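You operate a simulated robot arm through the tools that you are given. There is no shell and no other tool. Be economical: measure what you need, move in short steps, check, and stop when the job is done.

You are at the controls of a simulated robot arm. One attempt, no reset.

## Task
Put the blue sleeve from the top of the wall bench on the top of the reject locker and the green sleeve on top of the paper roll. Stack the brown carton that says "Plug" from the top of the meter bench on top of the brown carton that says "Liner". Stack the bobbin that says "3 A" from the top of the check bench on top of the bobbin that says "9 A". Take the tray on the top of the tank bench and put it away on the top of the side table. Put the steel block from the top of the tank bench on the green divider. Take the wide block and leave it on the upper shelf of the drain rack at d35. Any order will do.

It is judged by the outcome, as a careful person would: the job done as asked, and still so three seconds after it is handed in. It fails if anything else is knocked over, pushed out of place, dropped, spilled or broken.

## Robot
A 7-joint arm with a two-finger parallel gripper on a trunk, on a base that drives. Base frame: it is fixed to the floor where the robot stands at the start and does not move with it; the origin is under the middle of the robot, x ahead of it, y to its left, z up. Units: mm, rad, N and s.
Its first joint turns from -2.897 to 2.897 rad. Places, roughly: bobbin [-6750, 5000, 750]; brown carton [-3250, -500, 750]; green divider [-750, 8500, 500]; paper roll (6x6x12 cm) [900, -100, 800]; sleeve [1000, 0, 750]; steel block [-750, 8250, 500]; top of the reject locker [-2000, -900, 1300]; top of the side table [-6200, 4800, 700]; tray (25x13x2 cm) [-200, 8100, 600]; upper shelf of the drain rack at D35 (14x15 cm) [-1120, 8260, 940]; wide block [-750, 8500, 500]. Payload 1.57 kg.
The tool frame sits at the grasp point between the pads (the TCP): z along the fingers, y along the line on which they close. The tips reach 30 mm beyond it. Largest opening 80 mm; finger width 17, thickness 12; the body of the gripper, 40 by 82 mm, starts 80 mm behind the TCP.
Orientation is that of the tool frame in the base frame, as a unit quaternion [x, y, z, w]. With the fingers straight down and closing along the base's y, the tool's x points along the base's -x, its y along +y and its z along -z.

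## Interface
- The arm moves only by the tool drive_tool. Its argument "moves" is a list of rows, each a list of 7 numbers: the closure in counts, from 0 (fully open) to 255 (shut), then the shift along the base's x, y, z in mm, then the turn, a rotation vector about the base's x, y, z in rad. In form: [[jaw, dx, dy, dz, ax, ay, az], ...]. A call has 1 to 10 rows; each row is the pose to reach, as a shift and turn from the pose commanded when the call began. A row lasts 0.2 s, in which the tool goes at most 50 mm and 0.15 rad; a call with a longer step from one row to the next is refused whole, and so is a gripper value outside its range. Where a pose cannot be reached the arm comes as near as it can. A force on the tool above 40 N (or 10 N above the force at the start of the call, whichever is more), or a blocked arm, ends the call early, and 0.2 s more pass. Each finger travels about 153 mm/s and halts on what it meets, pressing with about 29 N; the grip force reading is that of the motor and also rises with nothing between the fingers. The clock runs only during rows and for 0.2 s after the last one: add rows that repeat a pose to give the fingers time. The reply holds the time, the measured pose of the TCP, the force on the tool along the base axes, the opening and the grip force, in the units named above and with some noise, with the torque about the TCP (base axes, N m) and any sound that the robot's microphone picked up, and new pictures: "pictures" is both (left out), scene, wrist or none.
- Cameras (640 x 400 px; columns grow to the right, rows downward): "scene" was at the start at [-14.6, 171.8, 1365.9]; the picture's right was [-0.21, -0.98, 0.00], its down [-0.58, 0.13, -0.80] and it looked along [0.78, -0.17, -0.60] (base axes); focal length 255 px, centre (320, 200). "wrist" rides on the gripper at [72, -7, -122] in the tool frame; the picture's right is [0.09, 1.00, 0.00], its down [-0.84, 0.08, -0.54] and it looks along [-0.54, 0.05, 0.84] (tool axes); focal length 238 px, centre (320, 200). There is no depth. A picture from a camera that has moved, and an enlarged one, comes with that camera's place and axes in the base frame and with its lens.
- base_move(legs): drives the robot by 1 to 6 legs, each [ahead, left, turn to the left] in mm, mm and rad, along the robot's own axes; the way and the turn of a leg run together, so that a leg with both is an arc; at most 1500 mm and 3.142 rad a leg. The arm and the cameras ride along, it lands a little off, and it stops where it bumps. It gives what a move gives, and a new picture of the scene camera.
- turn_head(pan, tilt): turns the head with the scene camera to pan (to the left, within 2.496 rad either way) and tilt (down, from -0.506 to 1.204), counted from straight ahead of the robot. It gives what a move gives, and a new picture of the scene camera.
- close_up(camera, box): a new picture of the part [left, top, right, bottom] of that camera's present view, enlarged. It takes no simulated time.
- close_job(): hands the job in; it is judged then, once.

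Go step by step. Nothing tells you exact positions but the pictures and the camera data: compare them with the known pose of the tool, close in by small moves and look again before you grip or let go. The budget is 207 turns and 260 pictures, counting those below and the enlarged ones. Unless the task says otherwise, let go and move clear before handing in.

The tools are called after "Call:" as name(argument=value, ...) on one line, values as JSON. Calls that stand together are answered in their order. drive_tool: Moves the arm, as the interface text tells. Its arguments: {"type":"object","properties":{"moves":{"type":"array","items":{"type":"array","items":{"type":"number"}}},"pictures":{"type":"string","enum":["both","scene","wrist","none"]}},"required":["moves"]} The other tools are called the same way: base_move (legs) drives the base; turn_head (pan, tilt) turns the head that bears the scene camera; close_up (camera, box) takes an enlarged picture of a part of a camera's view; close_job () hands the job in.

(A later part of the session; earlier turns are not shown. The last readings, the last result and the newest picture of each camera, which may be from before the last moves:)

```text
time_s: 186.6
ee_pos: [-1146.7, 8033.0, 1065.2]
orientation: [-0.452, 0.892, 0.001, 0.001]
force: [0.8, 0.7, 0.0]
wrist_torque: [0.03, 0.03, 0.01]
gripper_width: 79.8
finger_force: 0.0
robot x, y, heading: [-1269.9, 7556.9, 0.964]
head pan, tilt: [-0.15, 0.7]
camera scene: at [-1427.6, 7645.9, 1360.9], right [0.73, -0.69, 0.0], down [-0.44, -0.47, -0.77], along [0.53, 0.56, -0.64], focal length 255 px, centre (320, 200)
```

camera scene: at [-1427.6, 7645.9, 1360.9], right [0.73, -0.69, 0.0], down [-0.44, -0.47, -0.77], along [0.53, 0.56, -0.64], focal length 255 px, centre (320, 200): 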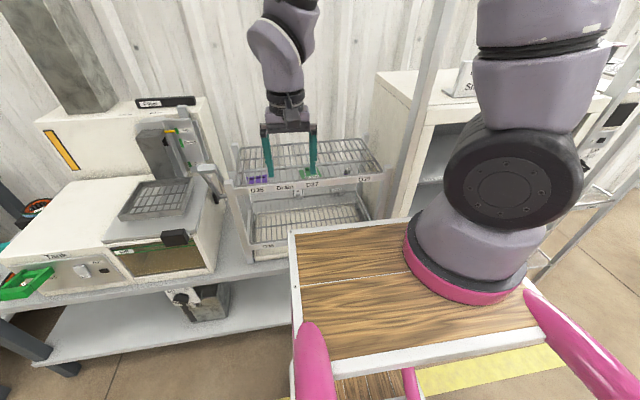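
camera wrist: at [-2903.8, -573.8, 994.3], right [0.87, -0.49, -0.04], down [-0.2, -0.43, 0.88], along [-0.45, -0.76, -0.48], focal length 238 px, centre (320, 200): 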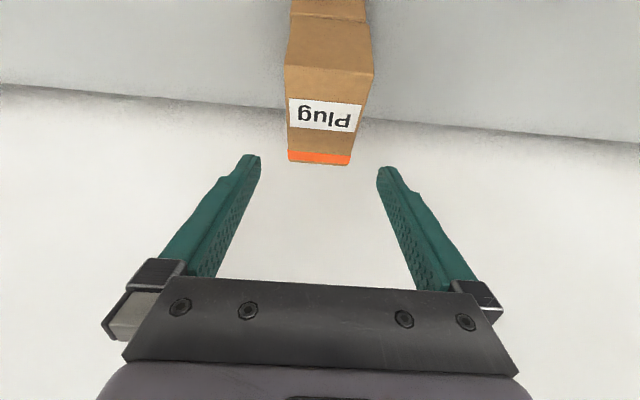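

Call:
drive_tool(moves=[[0, 32, 22, 20, 0, 0, 0], [0, 68, 47, 40, 0, 0, 0], [0, 105, 72, 60, 0, 0, 0], [0, 142, 97, 75, 0, 0, 0], [0, 180, 122, 85, 0, 0, 0], [0, 217, 148, 85, 0, 0, 0], [0, 254, 174, 85, 0, 0, 0], [0, 254, 174, 85, 0, 0, 0]])

Call:
close_up(camera="wrist", box=[200, 60, 440, 280])

```text
time_s: 188.3
ee_pos: [-893.1, 8206.4, 1152.6]
orientation: [-0.451, 0.892, 0.001, 0.002]
force: [-0.2, 0.7, -0.3]
wrist_torque: [-0.01, -0.02, -0.05]
gripper_width: 80.0
finger_force: 0.1
robot x, y, heading: [-1273.7, 7556.3, 0.963]
head pan, tilt: [-0.15, 0.7]
camera scene: at [-1427.7, 7645.8, 1360.9], right [0.73, -0.69, 0.0], down [-0.44, -0.47, -0.76], along [0.53, 0.56, -0.64], focal length 255 px, centre (320, 200)
camera wrist: at [-930.4, 8144.3, 1270.3], right [-0.86, 0.52, 0.0], down [0.43, 0.72, 0.55], along [0.28, 0.47, -0.84], focal length 238 px, centre (320, 200)
```

scene: 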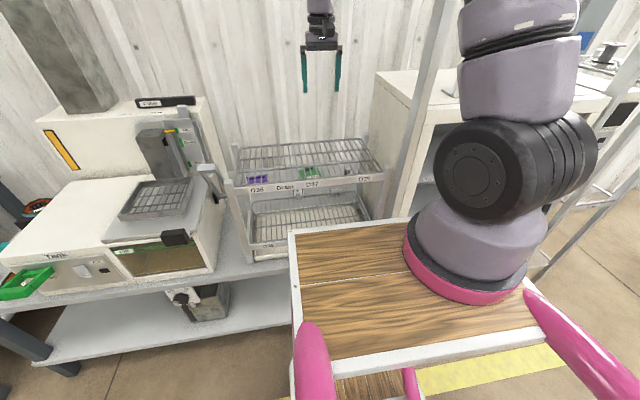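
wrist: 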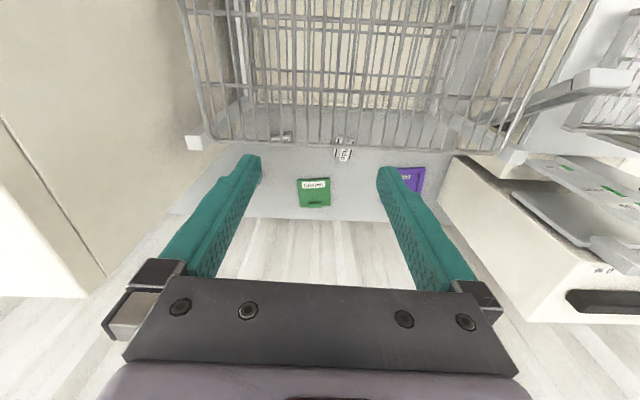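

```text
1.82 times, centred on (320, 170) of wrist
camera zoom: at [-930.4, 8144.3, 1270.3], right [-0.86, 0.52, 0.0], down [0.43, 0.72, 0.55], along [0.28, 0.47, -0.84], focal length 433 px, centre (320, 254)
```

zoom: 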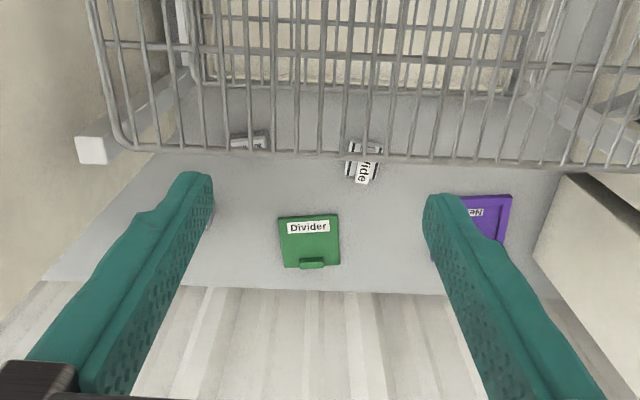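

Clear view: the steel block (s right), "Wide" block and green Divider sit behind the rack's rear rail. I close in with the base a little and raise the camera past the rail for a better look.

Call:
base_move(legs=[[85, 0, 0]])

Call:
drive_tool(moves=[[0, 20, 29, 0, 0, 0, 0], [0, 30, 44, -10, 0, 0, 0], [0, 30, 44, -10, 0, 0, 0]], pictures="wrist")

Call:
close_up(camera="wrist", box=[240, 40, 420, 160])

```text
time_s: 189.4
ee_pos: [-843.2, 8277.5, 1150.0]
orientation: [-0.452, 0.892, 0.001, 0.002]
force: [0.3, 0.4, 0.2]
wrist_torque: [0.0, -0.01, 0.02]
gripper_width: 79.9
finger_force: 0.0
robot x, y, heading: [-1223.5, 7628.3, 0.962]
head pan, tilt: [-0.15, 0.7]
camera scene: at [-1378.7, 7716.1, 1360.9], right [0.73, -0.69, 0.0], down [-0.44, -0.47, -0.76], along [0.53, 0.56, -0.64], focal length 255 px, centre (320, 200)
```

scene: 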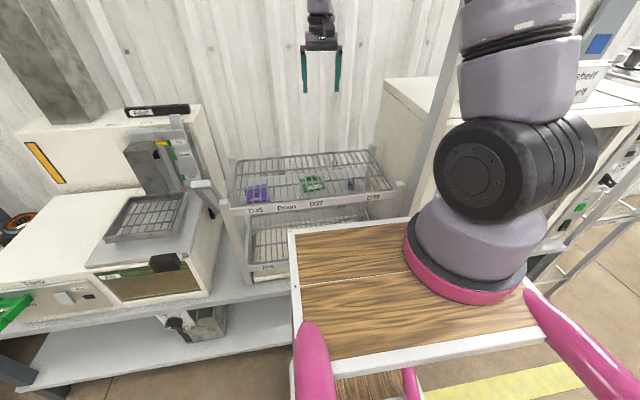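

```text
time_s: 190.2
ee_pos: [-811.7, 8321.2, 1139.9]
orientation: [-0.451, 0.892, 0.001, 0.002]
force: [0.5, 0.5, 0.1]
wrist_torque: [0.04, 0.0, 0.01]
gripper_width: 80.0
finger_force: 0.1
robot x, y, heading: [-1225.1, 7626.0, 0.964]
head pan, tilt: [-0.15, 0.7]
camera wrist: at [-851.3, 8258.1, 1259.5], right [-0.86, 0.52, 0.0], down [0.43, 0.72, 0.55], along [0.28, 0.47, -0.84], focal length 238 px, centre (320, 200)
```

wrist: 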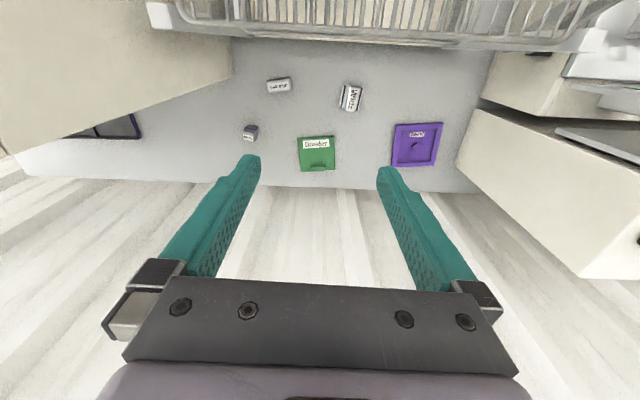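

```text
3.33 times, centred on (330, 100) of wrist
camera zoom: at [-851.3, 8258.1, 1259.5], right [-0.86, 0.52, 0.0], down [0.43, 0.72, 0.55], along [0.28, 0.47, -0.84], focal length 794 px, centre (287, 533)
```

zoom: 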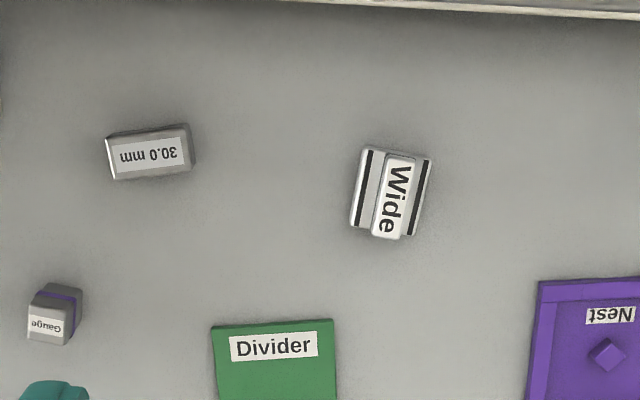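

The items: "30.0 mm" steel block ≈(-721,8278), Wide ≈(-864,8395), Divider ≈(-703,8488). The forearm must pass over the rack's rear rail, so I want the base as close to the bench as is safe; I check the gap.

Call:
turn_head(pan=0.35, tilt=1.15)

```text
time_s: 191.2
ee_pos: [-813.1, 8320.5, 1139.7]
orientation: [-0.452, 0.892, 0.001, 0.001]
force: [-0.2, -0.3, -0.1]
wrist_torque: [-0.01, -0.04, 0.0]
gripper_width: 79.9
finger_force: 0.1
robot x, y, heading: [-1224.5, 7628.5, 0.967]
head pan, tilt: [0.351, 1.15]
camera scene: at [-1421.9, 7712.1, 1327.8], right [0.97, -0.26, 0.0], down [-0.23, -0.88, -0.41], along [0.1, 0.4, -0.91], focal length 255 px, centre (320, 200)
```

scene: 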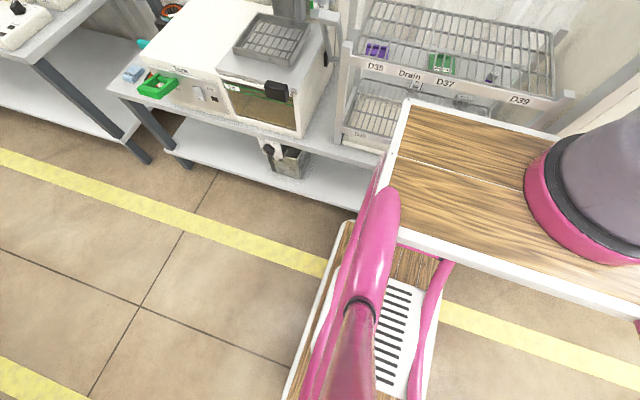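

Gap ~40–60 mm. I nudge 20 mm closer, then tilt the hand (top toward the wall) and go above the steel block.

Call:
base_move(legs=[[20, 0, 0]])

Call:
drive_tool(moves=[[0, 20, -15, 0, -0.0975, 0.056, 0.054], [0, 40, -30, 0, -0.195, 0.112, 0.108], [0, 60, -45, 0, -0.2925, 0.168, 0.162], [0, 80, -59, 0, -0.39, 0.224, 0.216], [0, 80, -59, -30, -0.39, 0.224, 0.216], [0, 80, -59, -30, -0.39, 0.224, 0.216]], pictures="wrist")

```text
time_s: 191.9
ee_pos: [-801.4, 8337.8, 1140.4]
orientation: [-0.452, 0.892, 0.001, 0.002]
force: [0.0, -0.2, 0.6]
wrist_torque: [-0.02, 0.02, -0.01]
gripper_width: 80.1
finger_force: 0.2
robot x, y, heading: [-1212.1, 7648.2, 0.966]
head pan, tilt: [0.351, 1.15]
camera scene: at [-1410.5, 7728.5, 1327.8], right [0.97, -0.25, 0.0], down [-0.23, -0.88, -0.41], along [0.1, 0.39, -0.91], focal length 255 px, centre (320, 200)
```

scene: 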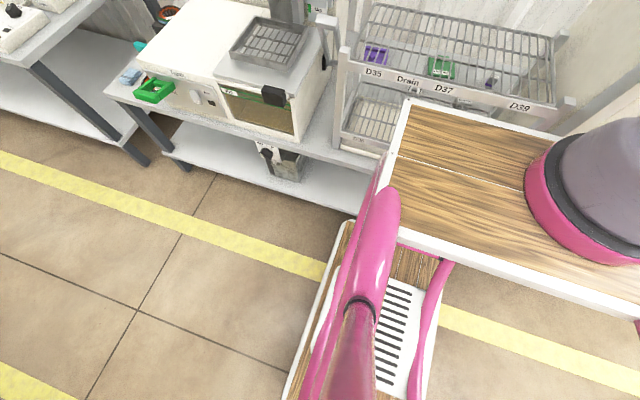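

```text
time_s: 193.3
ee_pos: [-721.9, 8277.1, 1110.3]
orientation: [-0.533, 0.817, -0.121, -0.184]
force: [0.4, -0.7, 0.1]
wrist_torque: [0.0, -0.02, -0.01]
gripper_width: 80.1
finger_force: 0.1
robot x, y, heading: [-1213.5, 7648.0, 0.965]
head pan, tilt: [0.351, 1.15]
camera wrist: at [-721.2, 8263.9, 1248.9], right [-0.95, 0.32, 0.04], down [0.33, 0.94, 0.13], along [0.01, 0.13, -0.99], focal length 238 px, centre (320, 200)
```

wrist: 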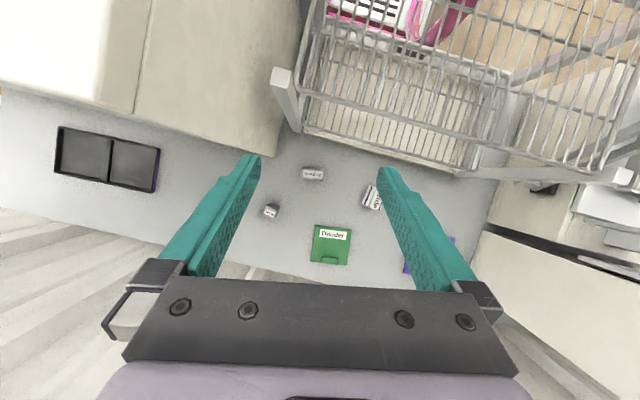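

Call:
close_up(camera="wrist", box=[240, 0, 640, 250])

```text
1.60 times, centred on (440, 125) of wrist
camera zoom: at [-721.2, 8263.9, 1248.9], right [-0.95, 0.32, 0.04], down [0.33, 0.94, 0.13], along [0.01, 0.13, -0.99], focal length 381 px, centre (128, 320)
```

zoom: 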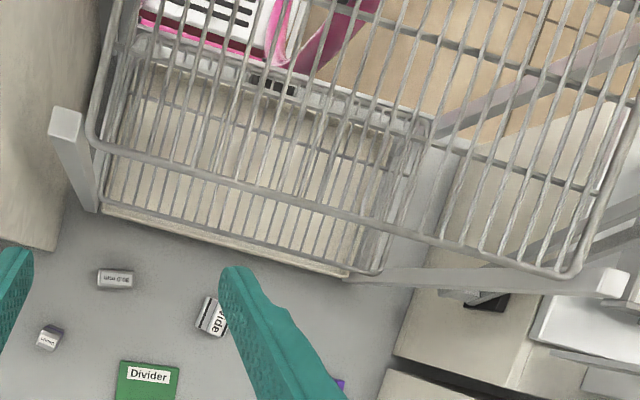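

Rail clearance is about 100 mm. Descend halfway and look at forearm clearance from the head.

Call:
drive_tool(moves=[[0, 0, 0, -48, 0, 0, 0], [0, 0, 0, -96, 0, 0, 0], [0, 0, 0, -144, 0, 0, 0], [0, 0, 0, -192, 0, 0, 0], [0, 0, 0, -240, 0, 0, 0], [0, 0, 0, -285, 0, 0, 0], [0, 0, 0, -285, 0, 0, 0]], pictures="wrist")

Call:
turn_head(pan=-0.35, tilt=0.6)

```text
time_s: 194.9
ee_pos: [-722.5, 8277.4, 824.5]
orientation: [-0.533, 0.817, -0.121, -0.184]
force: [-0.6, 1.0, -0.1]
wrist_torque: [-0.04, 0.01, 0.01]
gripper_width: 79.7
finger_force: 0.2
robot x, y, heading: [-1211.5, 7645.0, 0.965]
head pan, tilt: [0.351, 1.15]
camera wrist: at [-722.2, 8263.5, 963.9], right [-0.95, 0.32, 0.04], down [0.33, 0.94, 0.13], along [0.01, 0.13, -0.99], focal length 238 px, centre (320, 200)
```

wrist: 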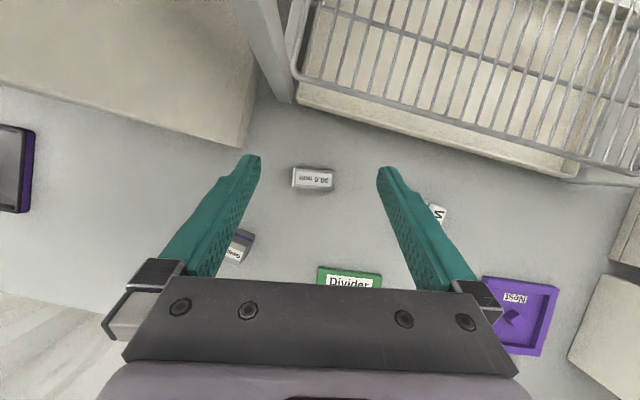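

```text
time_s: 196.0
ee_pos: [-721.8, 8277.0, 825.6]
orientation: [-0.533, 0.817, -0.121, -0.185]
force: [0.0, -0.6, 0.5]
wrist_torque: [0.01, 0.01, -0.01]
gripper_width: 79.8
finger_force: 0.0
robot x, y, heading: [-1216.4, 7644.6, 0.968]
head pan, tilt: [-0.351, 0.6]
camera scene: at [-1353.4, 7721.7, 1369.5], right [0.58, -0.82, 0.0], down [-0.46, -0.33, -0.82], along [0.67, 0.47, -0.57], focal length 255 px, centre (320, 200)
```

scene: 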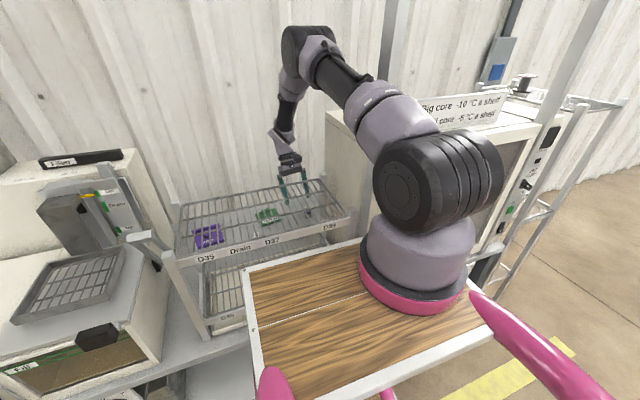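

The elbow stays high and the forearm drops steeply, so clearance is good. Continue down.

Call:
drive_tool(moves=[[0, 0, 0, -45, 0, 0, 0], [0, 0, 0, -90, 0, 0, 0], [0, 1, -1, -130, 0, 0, 0], [0, 1, -1, -150, 0, 0, 0], [0, 1, -1, -150, 0, 0, 0]])

Call:
close_up(camera="scene", box=[220, 100, 380, 240])

```text
time_s: 197.2
ee_pos: [-720.2, 8274.5, 676.4]
orientation: [-0.533, 0.817, -0.122, -0.185]
force: [-0.9, -0.1, -1.1]
wrist_torque: [0.02, 0.01, -0.01]
gripper_width: 79.9
finger_force: 0.1
robot x, y, heading: [-1210.9, 7645.1, 0.961]
head pan, tilt: [-0.351, 0.6]
camera scene: at [-1353.3, 7721.6, 1369.5], right [0.57, -0.82, 0.0], down [-0.46, -0.32, -0.83], along [0.68, 0.47, -0.56], focal length 255 px, centre (320, 200)
camera wrist: at [-719.6, 8261.9, 814.8], right [-0.95, 0.32, 0.04], down [0.33, 0.94, 0.13], along [0.01, 0.13, -0.99], focal length 238 px, centre (320, 200)
```

scene: 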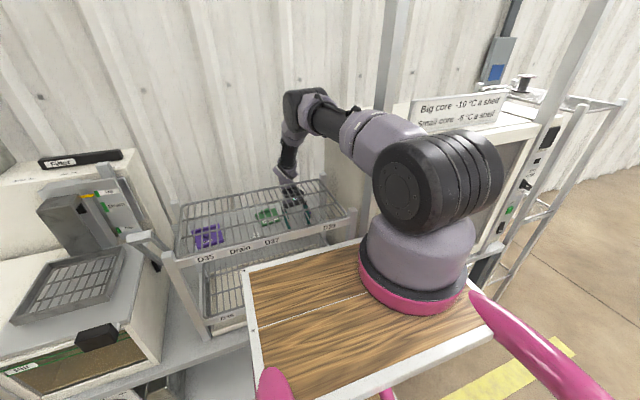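
wrist: 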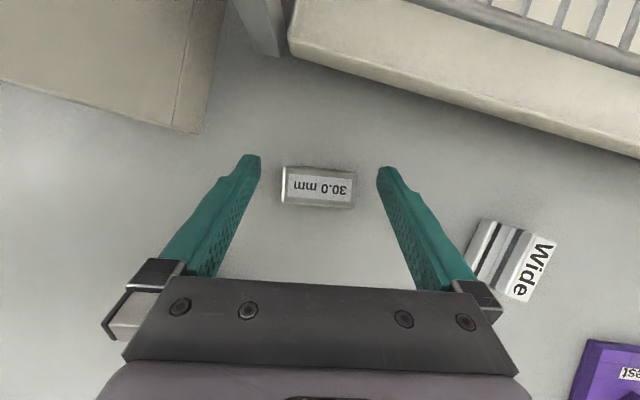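

```text
2.86 times, centred on (300, 170) of scene
camera zoom: at [-1353.3, 7721.6, 1369.5], right [0.57, -0.82, 0.0], down [-0.46, -0.32, -0.83], along [0.68, 0.47, -0.56], focal length 727 px, centre (377, 286)
```

zoom: 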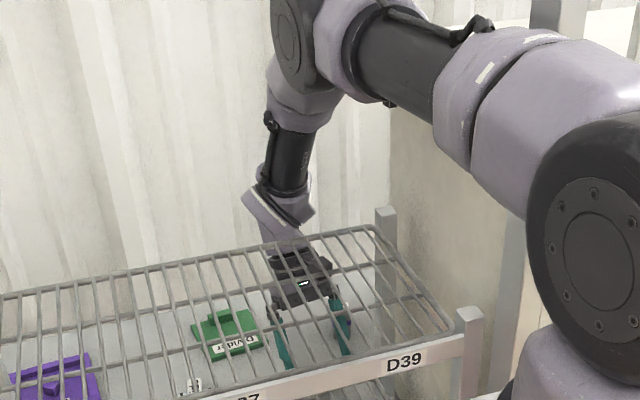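

Well centred. Final descent to the steel block with slight forward compensation for the tilt.

Call:
drive_tool(moves=[[0, 4, 6, -20, 0, 0, 0], [0, 4, 6, -40, 0, 0, 0], [0, 4, 6, -48, 0, 0, 0], [0, 4, 6, -52, 0, 0, 0], [0, 4, 6, -52, 0, 0, 0]], pictures="wrist")

```text
time_s: 198.1
ee_pos: [-716.9, 8283.1, 630.8]
orientation: [-0.532, 0.817, -0.121, -0.186]
force: [-5.0, -9.4, 22.5]
wrist_torque: [-0.2, 0.7, 0.46]
gripper_width: 79.6
finger_force: 0.0
robot x, y, heading: [-1215.8, 7644.1, 0.967]
head pan, tilt: [-0.351, 0.6]
stopped in row 4: the force on the tool passed its limit at 53 N (the readings are from after the stop); the commanded pose is now the measured one
camera wrist: at [-715.9, 8269.0, 769.3], right [-0.94, 0.33, 0.04], down [0.33, 0.94, 0.13], along [0.0, 0.13, -0.99], focal length 238 px, centre (320, 200)
```

wrist: 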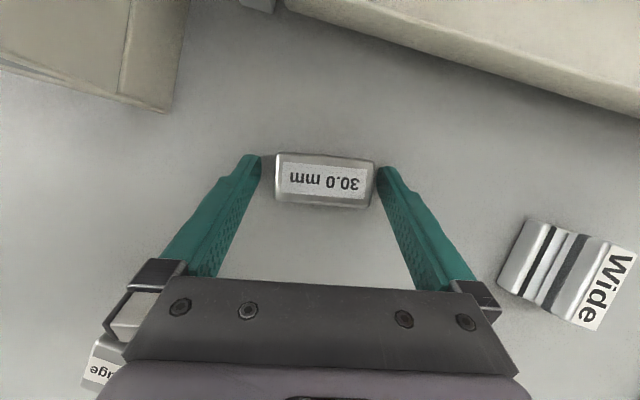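

Tips touched the bench (≈600 mm). Raise 3 mm and close on the block.

Call:
drive_tool(moves=[[0, 0, 0, 3, 0, 0, 0], [60, 0, 0, 3, 0, 0, 0], [200, 0, 0, 3, 0, 0, 0], [200, 0, 0, 3, 0, 0, 0], [200, 0, 0, 3, 0, 0, 0]], pictures="wrist")

```text
time_s: 199.3
ee_pos: [-716.4, 8283.2, 632.1]
orientation: [-0.533, 0.817, -0.121, -0.184]
force: [-0.2, 0.1, 0.2]
wrist_torque: [0.08, 0.03, -0.06]
gripper_width: 59.9
finger_force: 29.1
robot x, y, heading: [-1215.3, 7647.9, 0.965]
head pan, tilt: [-0.351, 0.6]
camera wrist: at [-715.4, 8269.5, 770.7], right [-0.95, 0.32, 0.04], down [0.33, 0.94, 0.13], along [0.01, 0.13, -0.99], focal length 238 px, centre (320, 200)
```

wrist: 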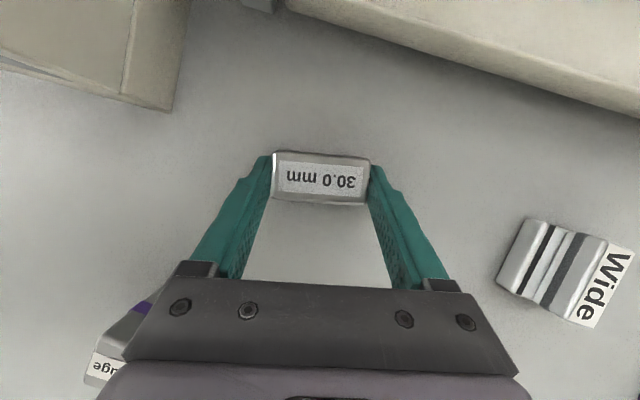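

Gripped—but this tilt couldn't reach the divider, so I'll regrasp in two stages. First release and regrasp with a smaller tilt here.

Call:
drive_tool(moves=[[100, 0, 0, 0, 0, 0, 0], [0, 0, 0, 0, 0, 0, 0], [0, 0, 0, 2, 0, 0, 0], [0, -1, -2, 4, 0.115, -0.05, 0], [0, -2, -3, 4, 0.229, -0.1, 0], [0, -2, -3, 2, 0.229, -0.1, 0], [0, -2, -3, 2, 0.229, -0.1, 0]])

Call:
close_up(camera="scene", box=[220, 80, 380, 240])

```text
time_s: 200.9
ee_pos: [-718.3, 8281.0, 635.3]
orientation: [-0.544, 0.833, -0.054, -0.082]
force: [0.1, -0.1, 0.4]
wrist_torque: [-0.02, 0.0, 0.01]
gripper_width: 80.0
finger_force: 0.1
robot x, y, heading: [-1213.6, 7641.6, 0.962]
head pan, tilt: [-0.351, 0.6]
camera scene: at [-1353.4, 7721.6, 1369.5], right [0.57, -0.82, 0.0], down [-0.46, -0.32, -0.83], along [0.68, 0.47, -0.56], focal length 255 px, centre (320, 200)
camera wrist: at [-731.3, 8235.0, 765.7], right [-0.95, 0.32, 0.02], down [0.3, 0.88, 0.37], along [0.1, 0.36, -0.93], focal length 238 px, centre (320, 200)
```

scene: 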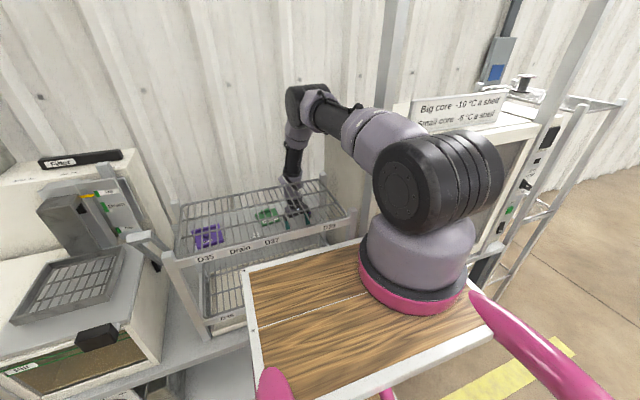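
wrist: 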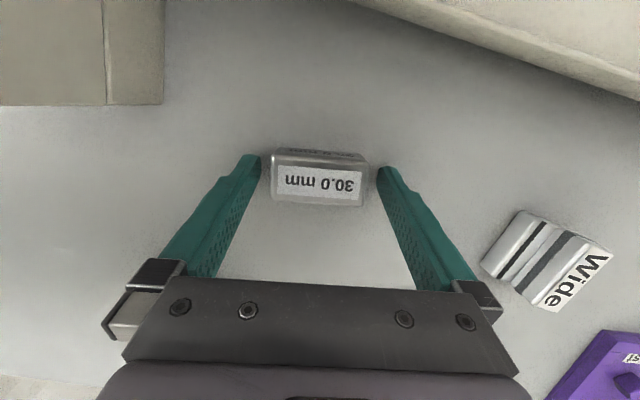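

```text
2.50 times, centred on (300, 160) of scene
camera zoom: at [-1353.4, 7721.6, 1369.5], right [0.57, -0.82, 0.0], down [-0.46, -0.32, -0.83], along [0.68, 0.47, -0.56], focal length 636 px, centre (370, 300)
```

zoom: 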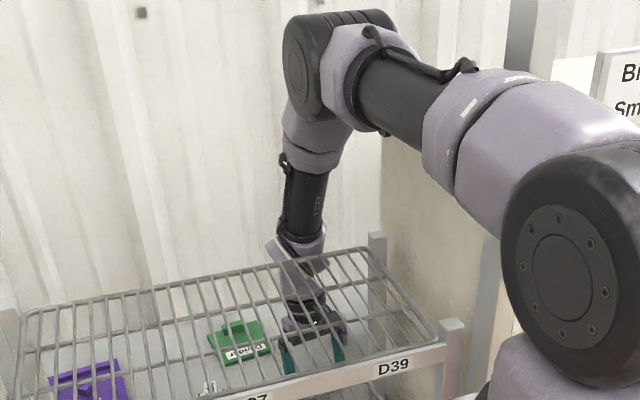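

Call:
drive_tool(moves=[[100, 0, 0, 0, 0, 0, 0], [200, 0, 0, 0, 0, 0, 0], [200, 0, 0, 0, 0, 0, 0], [200, 0, 0, 8, 0, 0, 0], [200, 0, 0, 16, 0, 0, 0], [200, 12, 17, 18, 0, 0, 0], [200, 26, 37, 18, 0, 0, 0], [200, 40, 58, 18, 0, 0, 0], [200, 40, 58, 18, 0, 0, 0]], pictures="wrist")

```text
time_s: 202.9
ee_pos: [-679.9, 8337.3, 652.6]
orientation: [-0.545, 0.833, -0.053, -0.082]
force: [-0.3, -0.5, -3.8]
wrist_torque: [-0.04, -0.01, 0.02]
gripper_width: 59.5
finger_force: 29.3
robot x, y, heading: [-1215.8, 7645.1, 0.961]
head pan, tilt: [-0.351, 0.6]
camera wrist: at [-691.7, 8292.2, 783.7], right [-0.95, 0.32, 0.02], down [0.3, 0.88, 0.37], along [0.1, 0.35, -0.93], focal length 238 px, centre (320, 200)
```

wrist: 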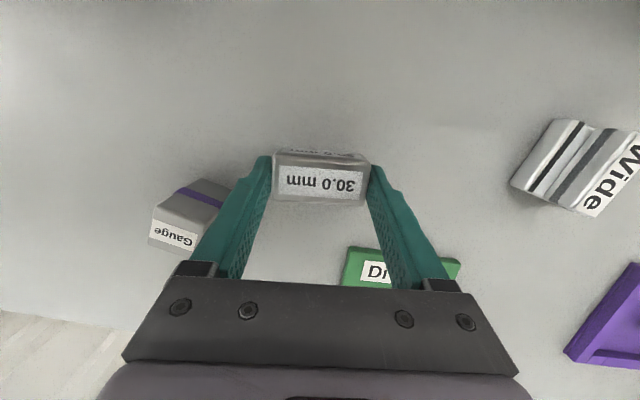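

Call:
drive_tool(moves=[[200, -11, 20, 0, 0, 0, 0], [200, -22, 39, 0, 0, 0, 0], [200, -22, 39, -10, 0, 0, 0], [200, -22, 39, -16, 0, 0, 0], [200, -22, 39, -18, 0, 0, 0], [200, -22, 39, -18, 0, 0, 0]], pictures="none")

```text
time_s: 204.3
ee_pos: [-700.6, 8377.4, 634.6]
orientation: [-0.544, 0.833, -0.054, -0.082]
force: [0.3, -0.1, -1.6]
wrist_torque: [0.01, 0.07, -0.01]
gripper_width: 59.7
finger_force: 28.5
robot x, y, heading: [-1209.2, 7641.3, 0.964]
head pan, tilt: [-0.351, 0.6]
```

Call:
drive_tool(moves=[[200, 0, 0, -1, 0, 0, 0], [120, 0, 0, -1, 0, 0, 0], [0, 0, 0, 0, 0, 0, 0], [0, 0, 0, 2, 0, 0, 0], [0, -1, -2, 3, 0.115, -0.05, 0], [0, -2, -3.5, 3, 0.229, -0.1, 0], [0, -2, -3.5, 1, 0.229, -0.1, 0], [0, -2, -3.5, 1, 0.229, -0.1, 0]])

Call:
close_up(camera="scene", box=[220, 80, 380, 240])

```text
time_s: 206.1
ee_pos: [-702.8, 8374.5, 635.9]
orientation: [-0.547, 0.837, 0.015, 0.022]
force: [-0.3, -0.3, 0.1]
wrist_torque: [-0.01, 0.01, 0.0]
gripper_width: 79.8
finger_force: 0.0
robot x, y, heading: [-1213.2, 7648.4, 0.964]
head pan, tilt: [-0.351, 0.6]
camera scene: at [-1353.4, 7721.6, 1369.5], right [0.57, -0.82, 0.0], down [-0.46, -0.32, -0.83], along [0.68, 0.47, -0.56], focal length 255 px, centre (320, 200)
camera wrist: at [-728.0, 8299.5, 751.0], right [-0.95, 0.32, 0.0], down [0.25, 0.77, 0.59], along [0.19, 0.56, -0.81], focal length 238 px, centre (320, 200)
```

scene: 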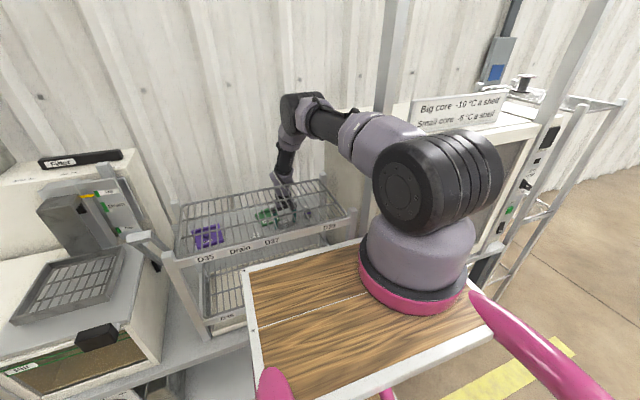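
wrist: 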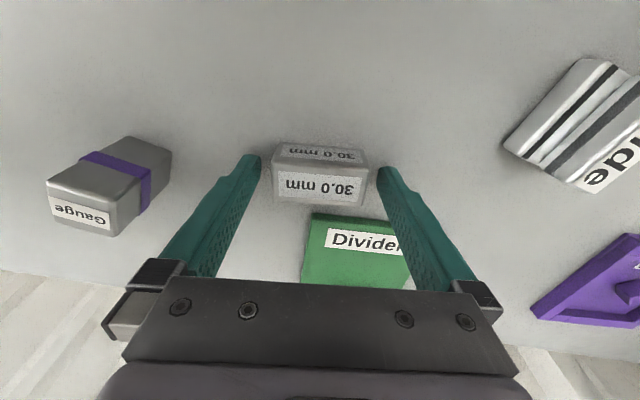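

```text
2.50 times, centred on (300, 160) of scene
camera zoom: at [-1353.4, 7721.6, 1369.5], right [0.57, -0.82, 0.0], down [-0.46, -0.32, -0.83], along [0.68, 0.47, -0.56], focal length 636 px, centre (370, 300)
```

zoom: 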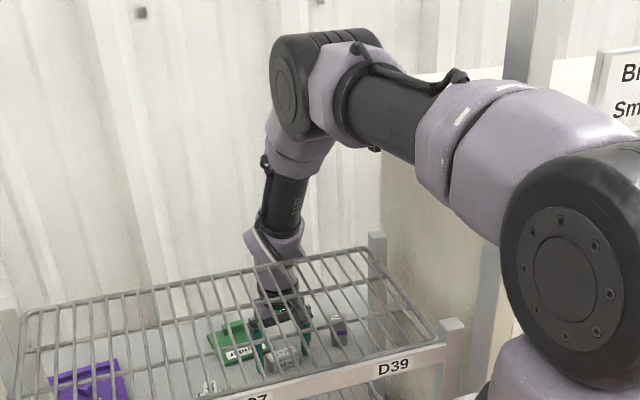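

Now the hand is near vertical, block upright between fingers. Grip, lift and carry over the divider.

Call:
drive_tool(moves=[[100, 0, 0, 0, 0, 0, 0], [200, 0, 0, 0, 0, 0, 0], [200, 0, 0, 0, 0, 0, 0], [200, 0, 0, 20, 0, 0, 0], [200, 0, 0, 45, 0, 0, 0], [200, -5, 35, 50, 0, 0, 0], [200, -10, 68, 50, 0, 0, 0], [200, -14, 92, 50, 0, 0, 0], [200, -14, 92, 50, 0, 0, 0]], pictures="wrist")

Call:
close_up(camera="scene", box=[230, 150, 350, 240])

```text
time_s: 208.1
ee_pos: [-715.9, 8463.7, 686.5]
orientation: [-0.546, 0.837, 0.015, 0.023]
force: [-0.4, 0.0, -3.8]
wrist_torque: [0.02, -0.01, 0.02]
gripper_width: 59.8
finger_force: 28.9
robot x, y, heading: [-1213.2, 7644.5, 0.961]
head pan, tilt: [-0.351, 0.6]
camera wrist: at [-742.3, 8391.1, 801.0], right [-0.95, 0.32, 0.0], down [0.25, 0.77, 0.59], along [0.19, 0.55, -0.81], focal length 238 px, centre (320, 200)
```

wrist: 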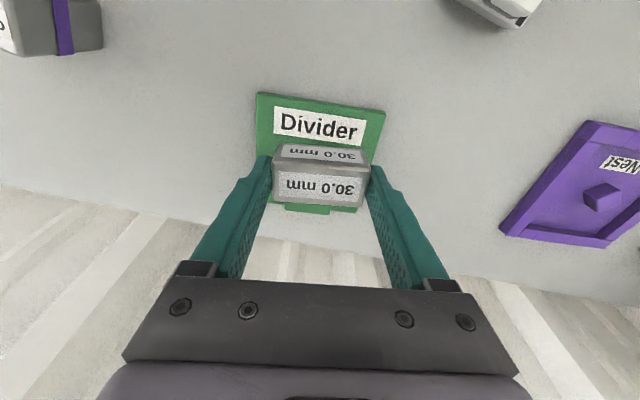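

```text
4.44 times, centred on (290, 195) of scene
camera zoom: at [-1353.3, 7721.7, 1369.5], right [0.57, -0.82, 0.0], down [-0.46, -0.32, -0.82], along [0.68, 0.47, -0.57], focal length 1132 px, centre (453, 222)
```

zoom: 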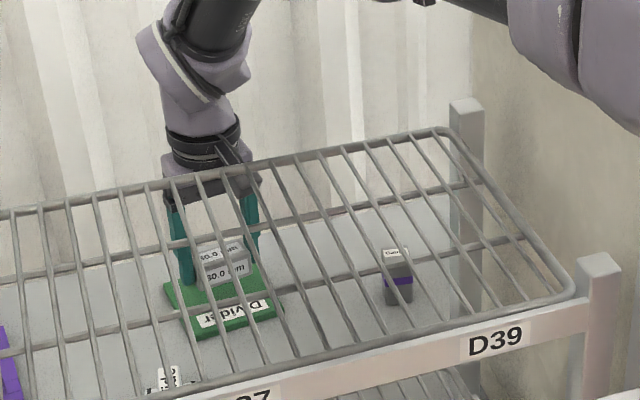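

Call:
drive_tool(moves=[[200, 4, 6, -10, 0, 0, 0], [200, 4, 6, -20, 0, 0, 0], [200, 4, 6, -26, 0, 0, 0], [200, 4, 6, -26, 0, 0, 0]], pictures="none")

Call:
drive_tool(moves=[[200, 0, 0, -2, 0, 0, 0], [200, 0, 0, -4, 0, 0, 0], [200, 0, 0, -6, 0, 0, 0], [200, 0, 0, -6, 0, 0, 0]], pictures="wrist")

```text
time_s: 209.1
ee_pos: [-711.9, 8471.5, 658.7]
orientation: [-0.546, 0.837, 0.015, 0.023]
force: [0.1, -0.3, -4.3]
wrist_torque: [0.0, 0.01, 0.03]
gripper_width: 59.8
finger_force: 29.0
robot x, y, heading: [-1209.4, 7641.6, 0.961]
head pan, tilt: [-0.351, 0.6]
```

```text
time_s: 210.1
ee_pos: [-713.0, 8472.3, 653.9]
orientation: [-0.547, 0.837, 0.014, 0.023]
force: [0.5, -0.3, -3.6]
wrist_torque: [0.02, 0.0, -0.04]
gripper_width: 59.7
finger_force: 28.7
robot x, y, heading: [-1210.6, 7644.9, 0.959]
head pan, tilt: [-0.351, 0.6]
camera wrist: at [-737.9, 8397.7, 769.0], right [-0.95, 0.32, 0.0], down [0.25, 0.77, 0.59], along [0.19, 0.56, -0.81], focal length 238 px, centre (320, 200)
```

wrist: 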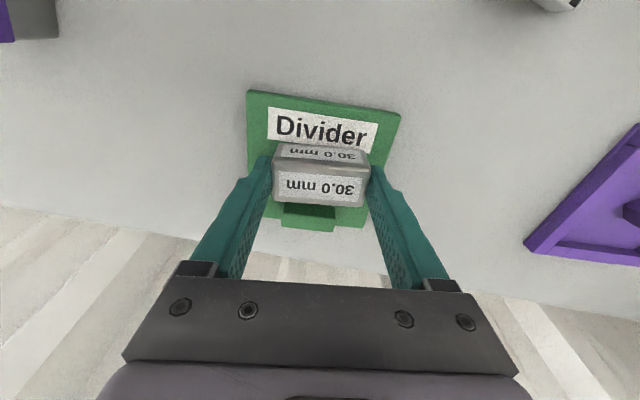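

Call:
drive_tool(moves=[[200, 0, 0, -2, 0, 0, 0], [200, 0, 0, -3.5, 0, 0, 0], [200, 0, 0, -3.5, 0, 0, 0]], pictures="none")

Call:
drive_tool(moves=[[200, 0, 0, -1.5, 0, 0, 0], [200, 0, 0, -3, 0, 0, 0], [200, 0, 0, -3, 0, 0, 0]], pictures="none")

```text
time_s: 210.9
ee_pos: [-711.7, 8471.4, 649.2]
orientation: [-0.547, 0.837, 0.015, 0.023]
force: [0.1, 0.4, -3.8]
wrist_torque: [-0.01, 0.0, -0.03]
gripper_width: 59.8
finger_force: 29.3
robot x, y, heading: [-1210.3, 7644.6, 0.964]
head pan, tilt: [-0.351, 0.6]
```

```text
time_s: 211.7
ee_pos: [-711.4, 8472.8, 646.6]
orientation: [-0.547, 0.837, 0.014, 0.023]
force: [0.1, 0.1, -4.7]
wrist_torque: [-0.02, -0.05, 0.02]
gripper_width: 59.8
finger_force: 29.3
robot x, y, heading: [-1214.3, 7644.0, 0.966]
head pan, tilt: [-0.351, 0.6]
```

Call:
drive_tool(moves=[[200, 0, 0, -1.5, 0, 0, 0], [200, 0, 0, -3, 0, 0, 0], [200, 0, 0, -3, 0, 0, 0]], pictures="none")

Call:
drive_tool(moves=[[200, 0, 0, -1.5, 0, 0, 0], [200, 0, 0, -3, 0, 0, 0], [200, 0, 0, -3, 0, 0, 0]], pictures="none")

```text
time_s: 212.5
ee_pos: [-711.0, 8472.2, 644.9]
orientation: [-0.547, 0.837, 0.015, 0.024]
force: [-0.9, -2.4, 10.1]
wrist_torque: [-0.14, 0.05, -0.02]
gripper_width: 59.8
finger_force: 29.1
robot x, y, heading: [-1211.9, 7641.4, 0.961]
head pan, tilt: [-0.351, 0.6]
```

```text
time_s: 213.3
ee_pos: [-711.6, 8473.1, 643.6]
orientation: [-0.546, 0.837, 0.015, 0.024]
force: [0.6, 5.3, 21.1]
wrist_torque: [0.2, -0.06, -0.01]
gripper_width: 59.8
finger_force: 29.0
robot x, y, heading: [-1216.0, 7647.4, 0.966]
head pan, tilt: [-0.351, 0.6]
```

On the divider. Release and rise.

Call:
drive_tool(moves=[[200, 0, 0, 2.5, 0, 0, 0], [130, 0, 0, 2.5, 0, 0, 0], [30, 0, 0, 2.5, 0, 0, 0], [30, 0, 0, 2.5, 0, 0, 0], [30, 0, 0, 20, 0, 0, 0], [30, 0, 0, 60, 0, 0, 0], [30, -10, -14, 105, 0, 0, 0], [30, -10, -14, 105, 0, 0, 0]], pictures="wrist")

```text
time_s: 215.1
ee_pos: [-723.6, 8456.8, 745.7]
orientation: [-0.546, 0.837, 0.015, 0.023]
force: [-0.5, -0.7, 0.4]
wrist_torque: [-0.03, 0.0, -0.02]
gripper_width: 70.5
finger_force: 0.1
robot x, y, heading: [-1213.2, 7645.4, 0.965]
head pan, tilt: [-0.351, 0.6]
camera wrist: at [-749.0, 8383.5, 861.5], right [-0.95, 0.32, 0.0], down [0.25, 0.77, 0.59], along [0.19, 0.55, -0.81], focal length 238 px, centre (320, 200)
```

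wrist: 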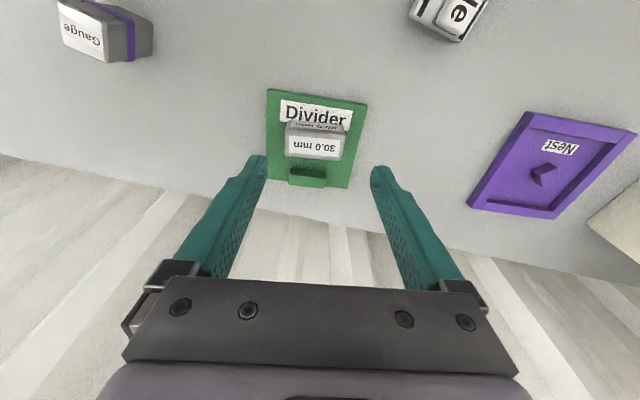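

Steel block is on the divider. Next the Wide block: re-tilt, align yaw and move above it.

Call:
drive_tool(moves=[[0, -25, -10, 30, -0.076, 0.049, -0.0625], [0, -50, -22, 55, -0.152, 0.098, -0.125], [0, -80, -34, 70, -0.228, 0.146, -0.1875], [0, -110, -48, 75, -0.304, 0.195, -0.25], [0, -140, -60, 75, -0.38, 0.244, -0.3125], [0, -140, -60, 75, -0.38, 0.244, -0.3125]])

Call:
close_up(camera="wrist", box=[240, 120, 400, 220])

```text
time_s: 216.5
ee_pos: [-862.0, 8399.5, 821.1]
orientation: [-0.399, 0.895, -0.081, -0.18]
force: [-0.1, -0.8, 0.2]
wrist_torque: [0.0, 0.03, 0.01]
gripper_width: 80.2
finger_force: 0.0
robot x, y, heading: [-1214.7, 7643.2, 0.964]
head pan, tilt: [-0.351, 0.6]
camera scene: at [-1353.4, 7721.6, 1369.5], right [0.57, -0.82, 0.0], down [-0.46, -0.32, -0.83], along [0.68, 0.47, -0.56], focal length 255 px, centre (320, 200)
camera wrist: at [-870.7, 8379.6, 958.6], right [-0.8, 0.6, 0.03], down [0.6, 0.78, 0.18], along [0.08, 0.16, -0.98], focal length 238 px, centre (320, 200)
```

scene: 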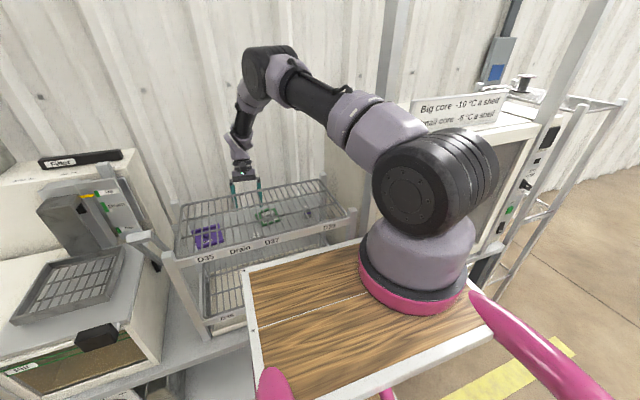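
wrist: 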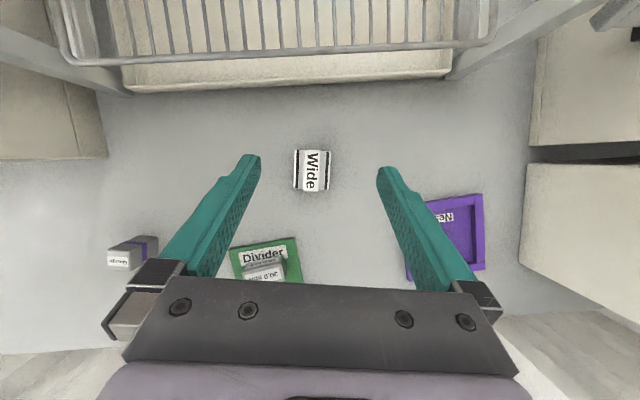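

```text
4.00 times, centred on (320, 170) of wrist
camera zoom: at [-870.7, 8379.6, 958.6], right [-0.8, 0.6, 0.03], down [0.6, 0.78, 0.18], along [0.08, 0.16, -0.98], focal length 953 px, centre (320, 320)
```

zoom: 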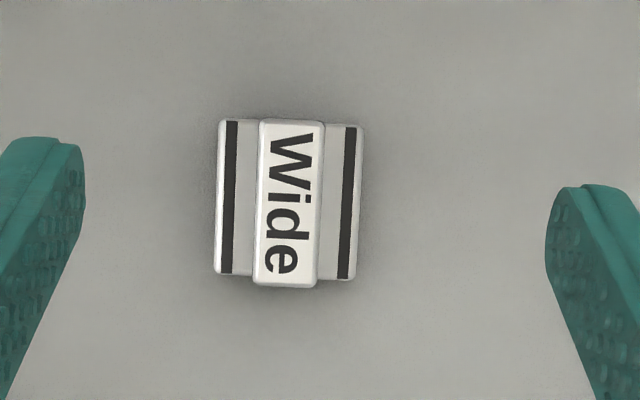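

Call:
drive_tool(moves=[[0, 3, -2, -45, 0, 0, 0.025], [0, 4, -2, -90, 0, 0, 0.05], [0, 4, -2, -125, 0, 0, 0.05], [0, 4, -2, -125, 0, 0, 0.05]])

```text
time_s: 217.5
ee_pos: [-858.5, 8394.4, 694.8]
orientation: [-0.422, 0.885, -0.085, -0.176]
force: [0.3, -0.9, 0.1]
wrist_torque: [0.0, 0.02, -0.01]
gripper_width: 79.8
finger_force: 0.0
robot x, y, heading: [-1209.5, 7645.6, 0.969]
head pan, tilt: [-0.351, 0.6]
camera scene: at [-1353.4, 7721.6, 1369.5], right [0.57, -0.82, 0.0], down [-0.46, -0.32, -0.83], along [0.68, 0.47, -0.56], focal length 255 px, centre (320, 200)
camera wrist: at [-866.2, 8375.7, 834.1], right [-0.83, 0.56, 0.03], down [0.56, 0.81, 0.18], along [0.07, 0.17, -0.98], focal length 238 px, centre (320, 200)
```

scene: 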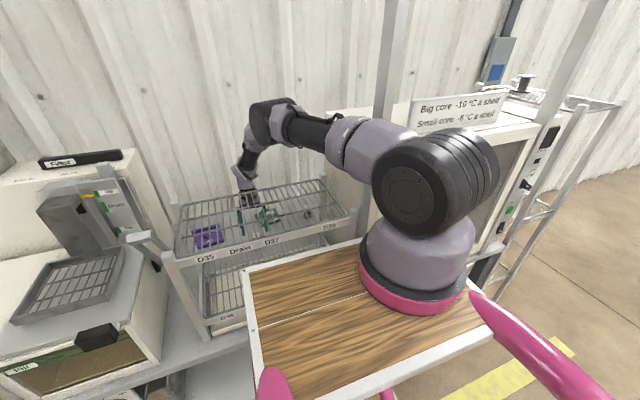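
wrist: 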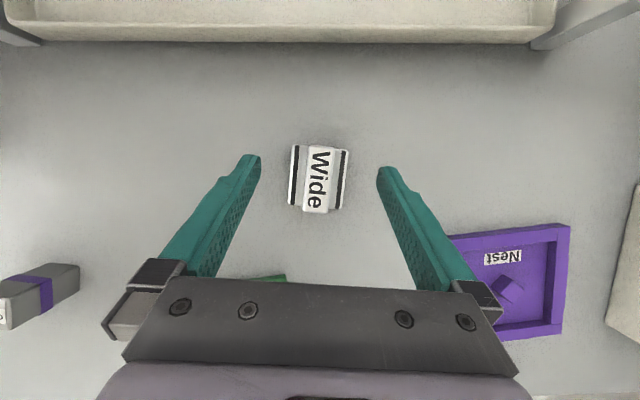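

Call:
drive_tool(moves=[[0, 1, 4, -25, 0, 0, 0], [0, 2, 7, -45, 0, 0, 0], [0, 2, 7, -57, 0, 0, 0], [0, 2, 7, -60, 0, 0, 0], [80, 2, 7, -60, 0, 0, 0], [200, 2, 7, -60, 0, 0, 0], [200, 2, 7, -60, 0, 0, 0]], pictures="wrist")

```text
time_s: 219.1
ee_pos: [-855.6, 8402.9, 635.6]
orientation: [-0.421, 0.885, -0.084, -0.178]
force: [0.0, 1.1, -1.0]
wrist_torque: [0.06, -0.05, 0.02]
gripper_width: 51.5
finger_force: 28.7
robot x, y, heading: [-1215.4, 7645.6, 0.961]
head pan, tilt: [-0.351, 0.6]
camera wrist: at [-863.6, 8383.2, 773.5], right [-0.83, 0.56, 0.03], down [0.56, 0.81, 0.18], along [0.07, 0.17, -0.98], focal length 238 px, centre (320, 200)
```

wrist: 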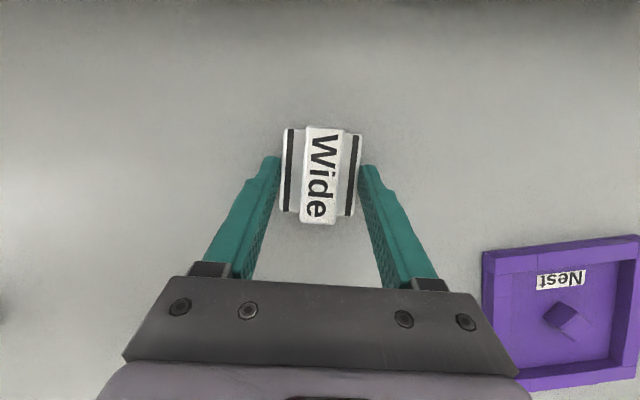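

Call:
drive_tool(moves=[[200, 0, 0, 30, 0, 0, 0], [200, 0, 0, 75, 0, 0, 0], [200, 0, 0, 120, 0, 0, 0], [200, 0, 0, 165, 0, 0, 0], [200, 0, 0, 210, 0, 0, 0], [200, 0, 0, 255, 0, 0, 0], [200, 0, 0, 300, 0, 0, 0], [200, 0, 0, 345, 0, 0, 0], [200, 0, 0, 390, 0, 0, 0], [200, 0, 0, 435, 0, 0, 0]], pictures="wrist")

```text
time_s: 221.3
ee_pos: [-855.5, 8401.4, 1070.3]
orientation: [-0.421, 0.885, -0.085, -0.177]
force: [1.3, -0.3, -2.8]
wrist_torque: [-0.03, 0.03, 0.03]
gripper_width: 51.4
finger_force: 29.0
robot x, y, heading: [-1214.8, 7643.9, 0.963]
head pan, tilt: [-0.351, 0.6]
camera wrist: at [-862.8, 8382.4, 1208.5], right [-0.83, 0.56, 0.03], down [0.56, 0.81, 0.18], along [0.07, 0.17, -0.98], focal length 238 px, centre (320, 200)
```

wrist: 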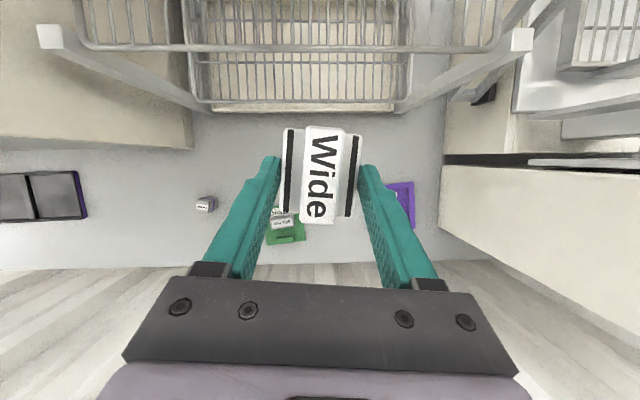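

Now carry the Wide block over D35 on the upper shelf.

Call:
drive_tool(moves=[[200, -38, -19, 0, 0, 0, 0], [200, -80, -41, 0, 0, 0, 0], [200, -122, -62, 0, 0, 0, 0], [200, -164, -84, 0, 0, 0, 0], [200, -206, -105, 0, 0, 0, 0], [200, -248, -126, 0, 0, 0, 0], [200, -248, -126, 0, 0, 0, 0]])

Call:
close_up(camera="scene", box=[120, 130, 320, 290])

```text
time_s: 222.9
ee_pos: [-1104.6, 8275.5, 1070.0]
orientation: [-0.422, 0.885, -0.085, -0.178]
force: [-0.1, 0.0, -2.2]
wrist_torque: [0.02, -0.04, 0.03]
gripper_width: 51.5
finger_force: 29.0
robot x, y, heading: [-1211.9, 7644.1, 0.957]
head pan, tilt: [-0.351, 0.6]
camera scene: at [-1353.3, 7721.7, 1369.5], right [0.57, -0.82, 0.0], down [-0.46, -0.32, -0.82], along [0.68, 0.47, -0.57], focal length 255 px, centre (320, 200)
camera wrist: at [-1112.1, 8256.9, 1207.9], right [-0.83, 0.56, 0.03], down [0.56, 0.81, 0.18], along [0.07, 0.17, -0.98], focal length 238 px, centre (320, 200)
```

scene: 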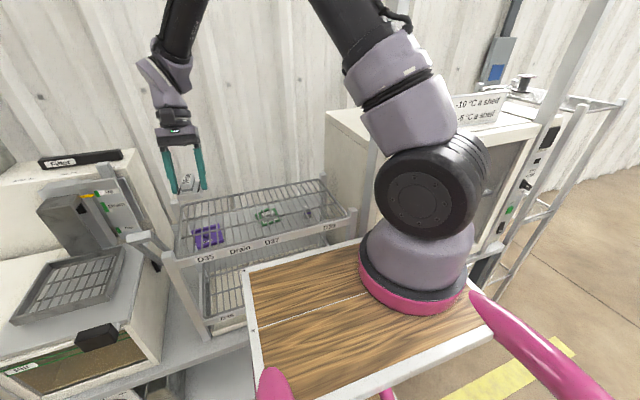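
wrist: 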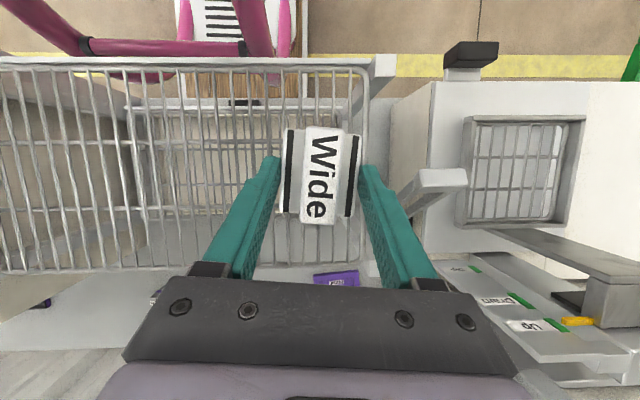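

```text
2.50 times, centred on (220, 210) of scene
camera zoom: at [-1353.3, 7721.7, 1369.5], right [0.57, -0.82, 0.0], down [-0.46, -0.32, -0.82], along [0.68, 0.47, -0.57], focal length 636 px, centre (570, 175)
```

zoom: 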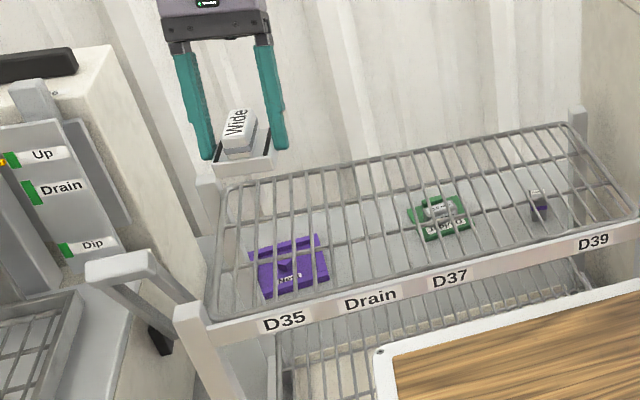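

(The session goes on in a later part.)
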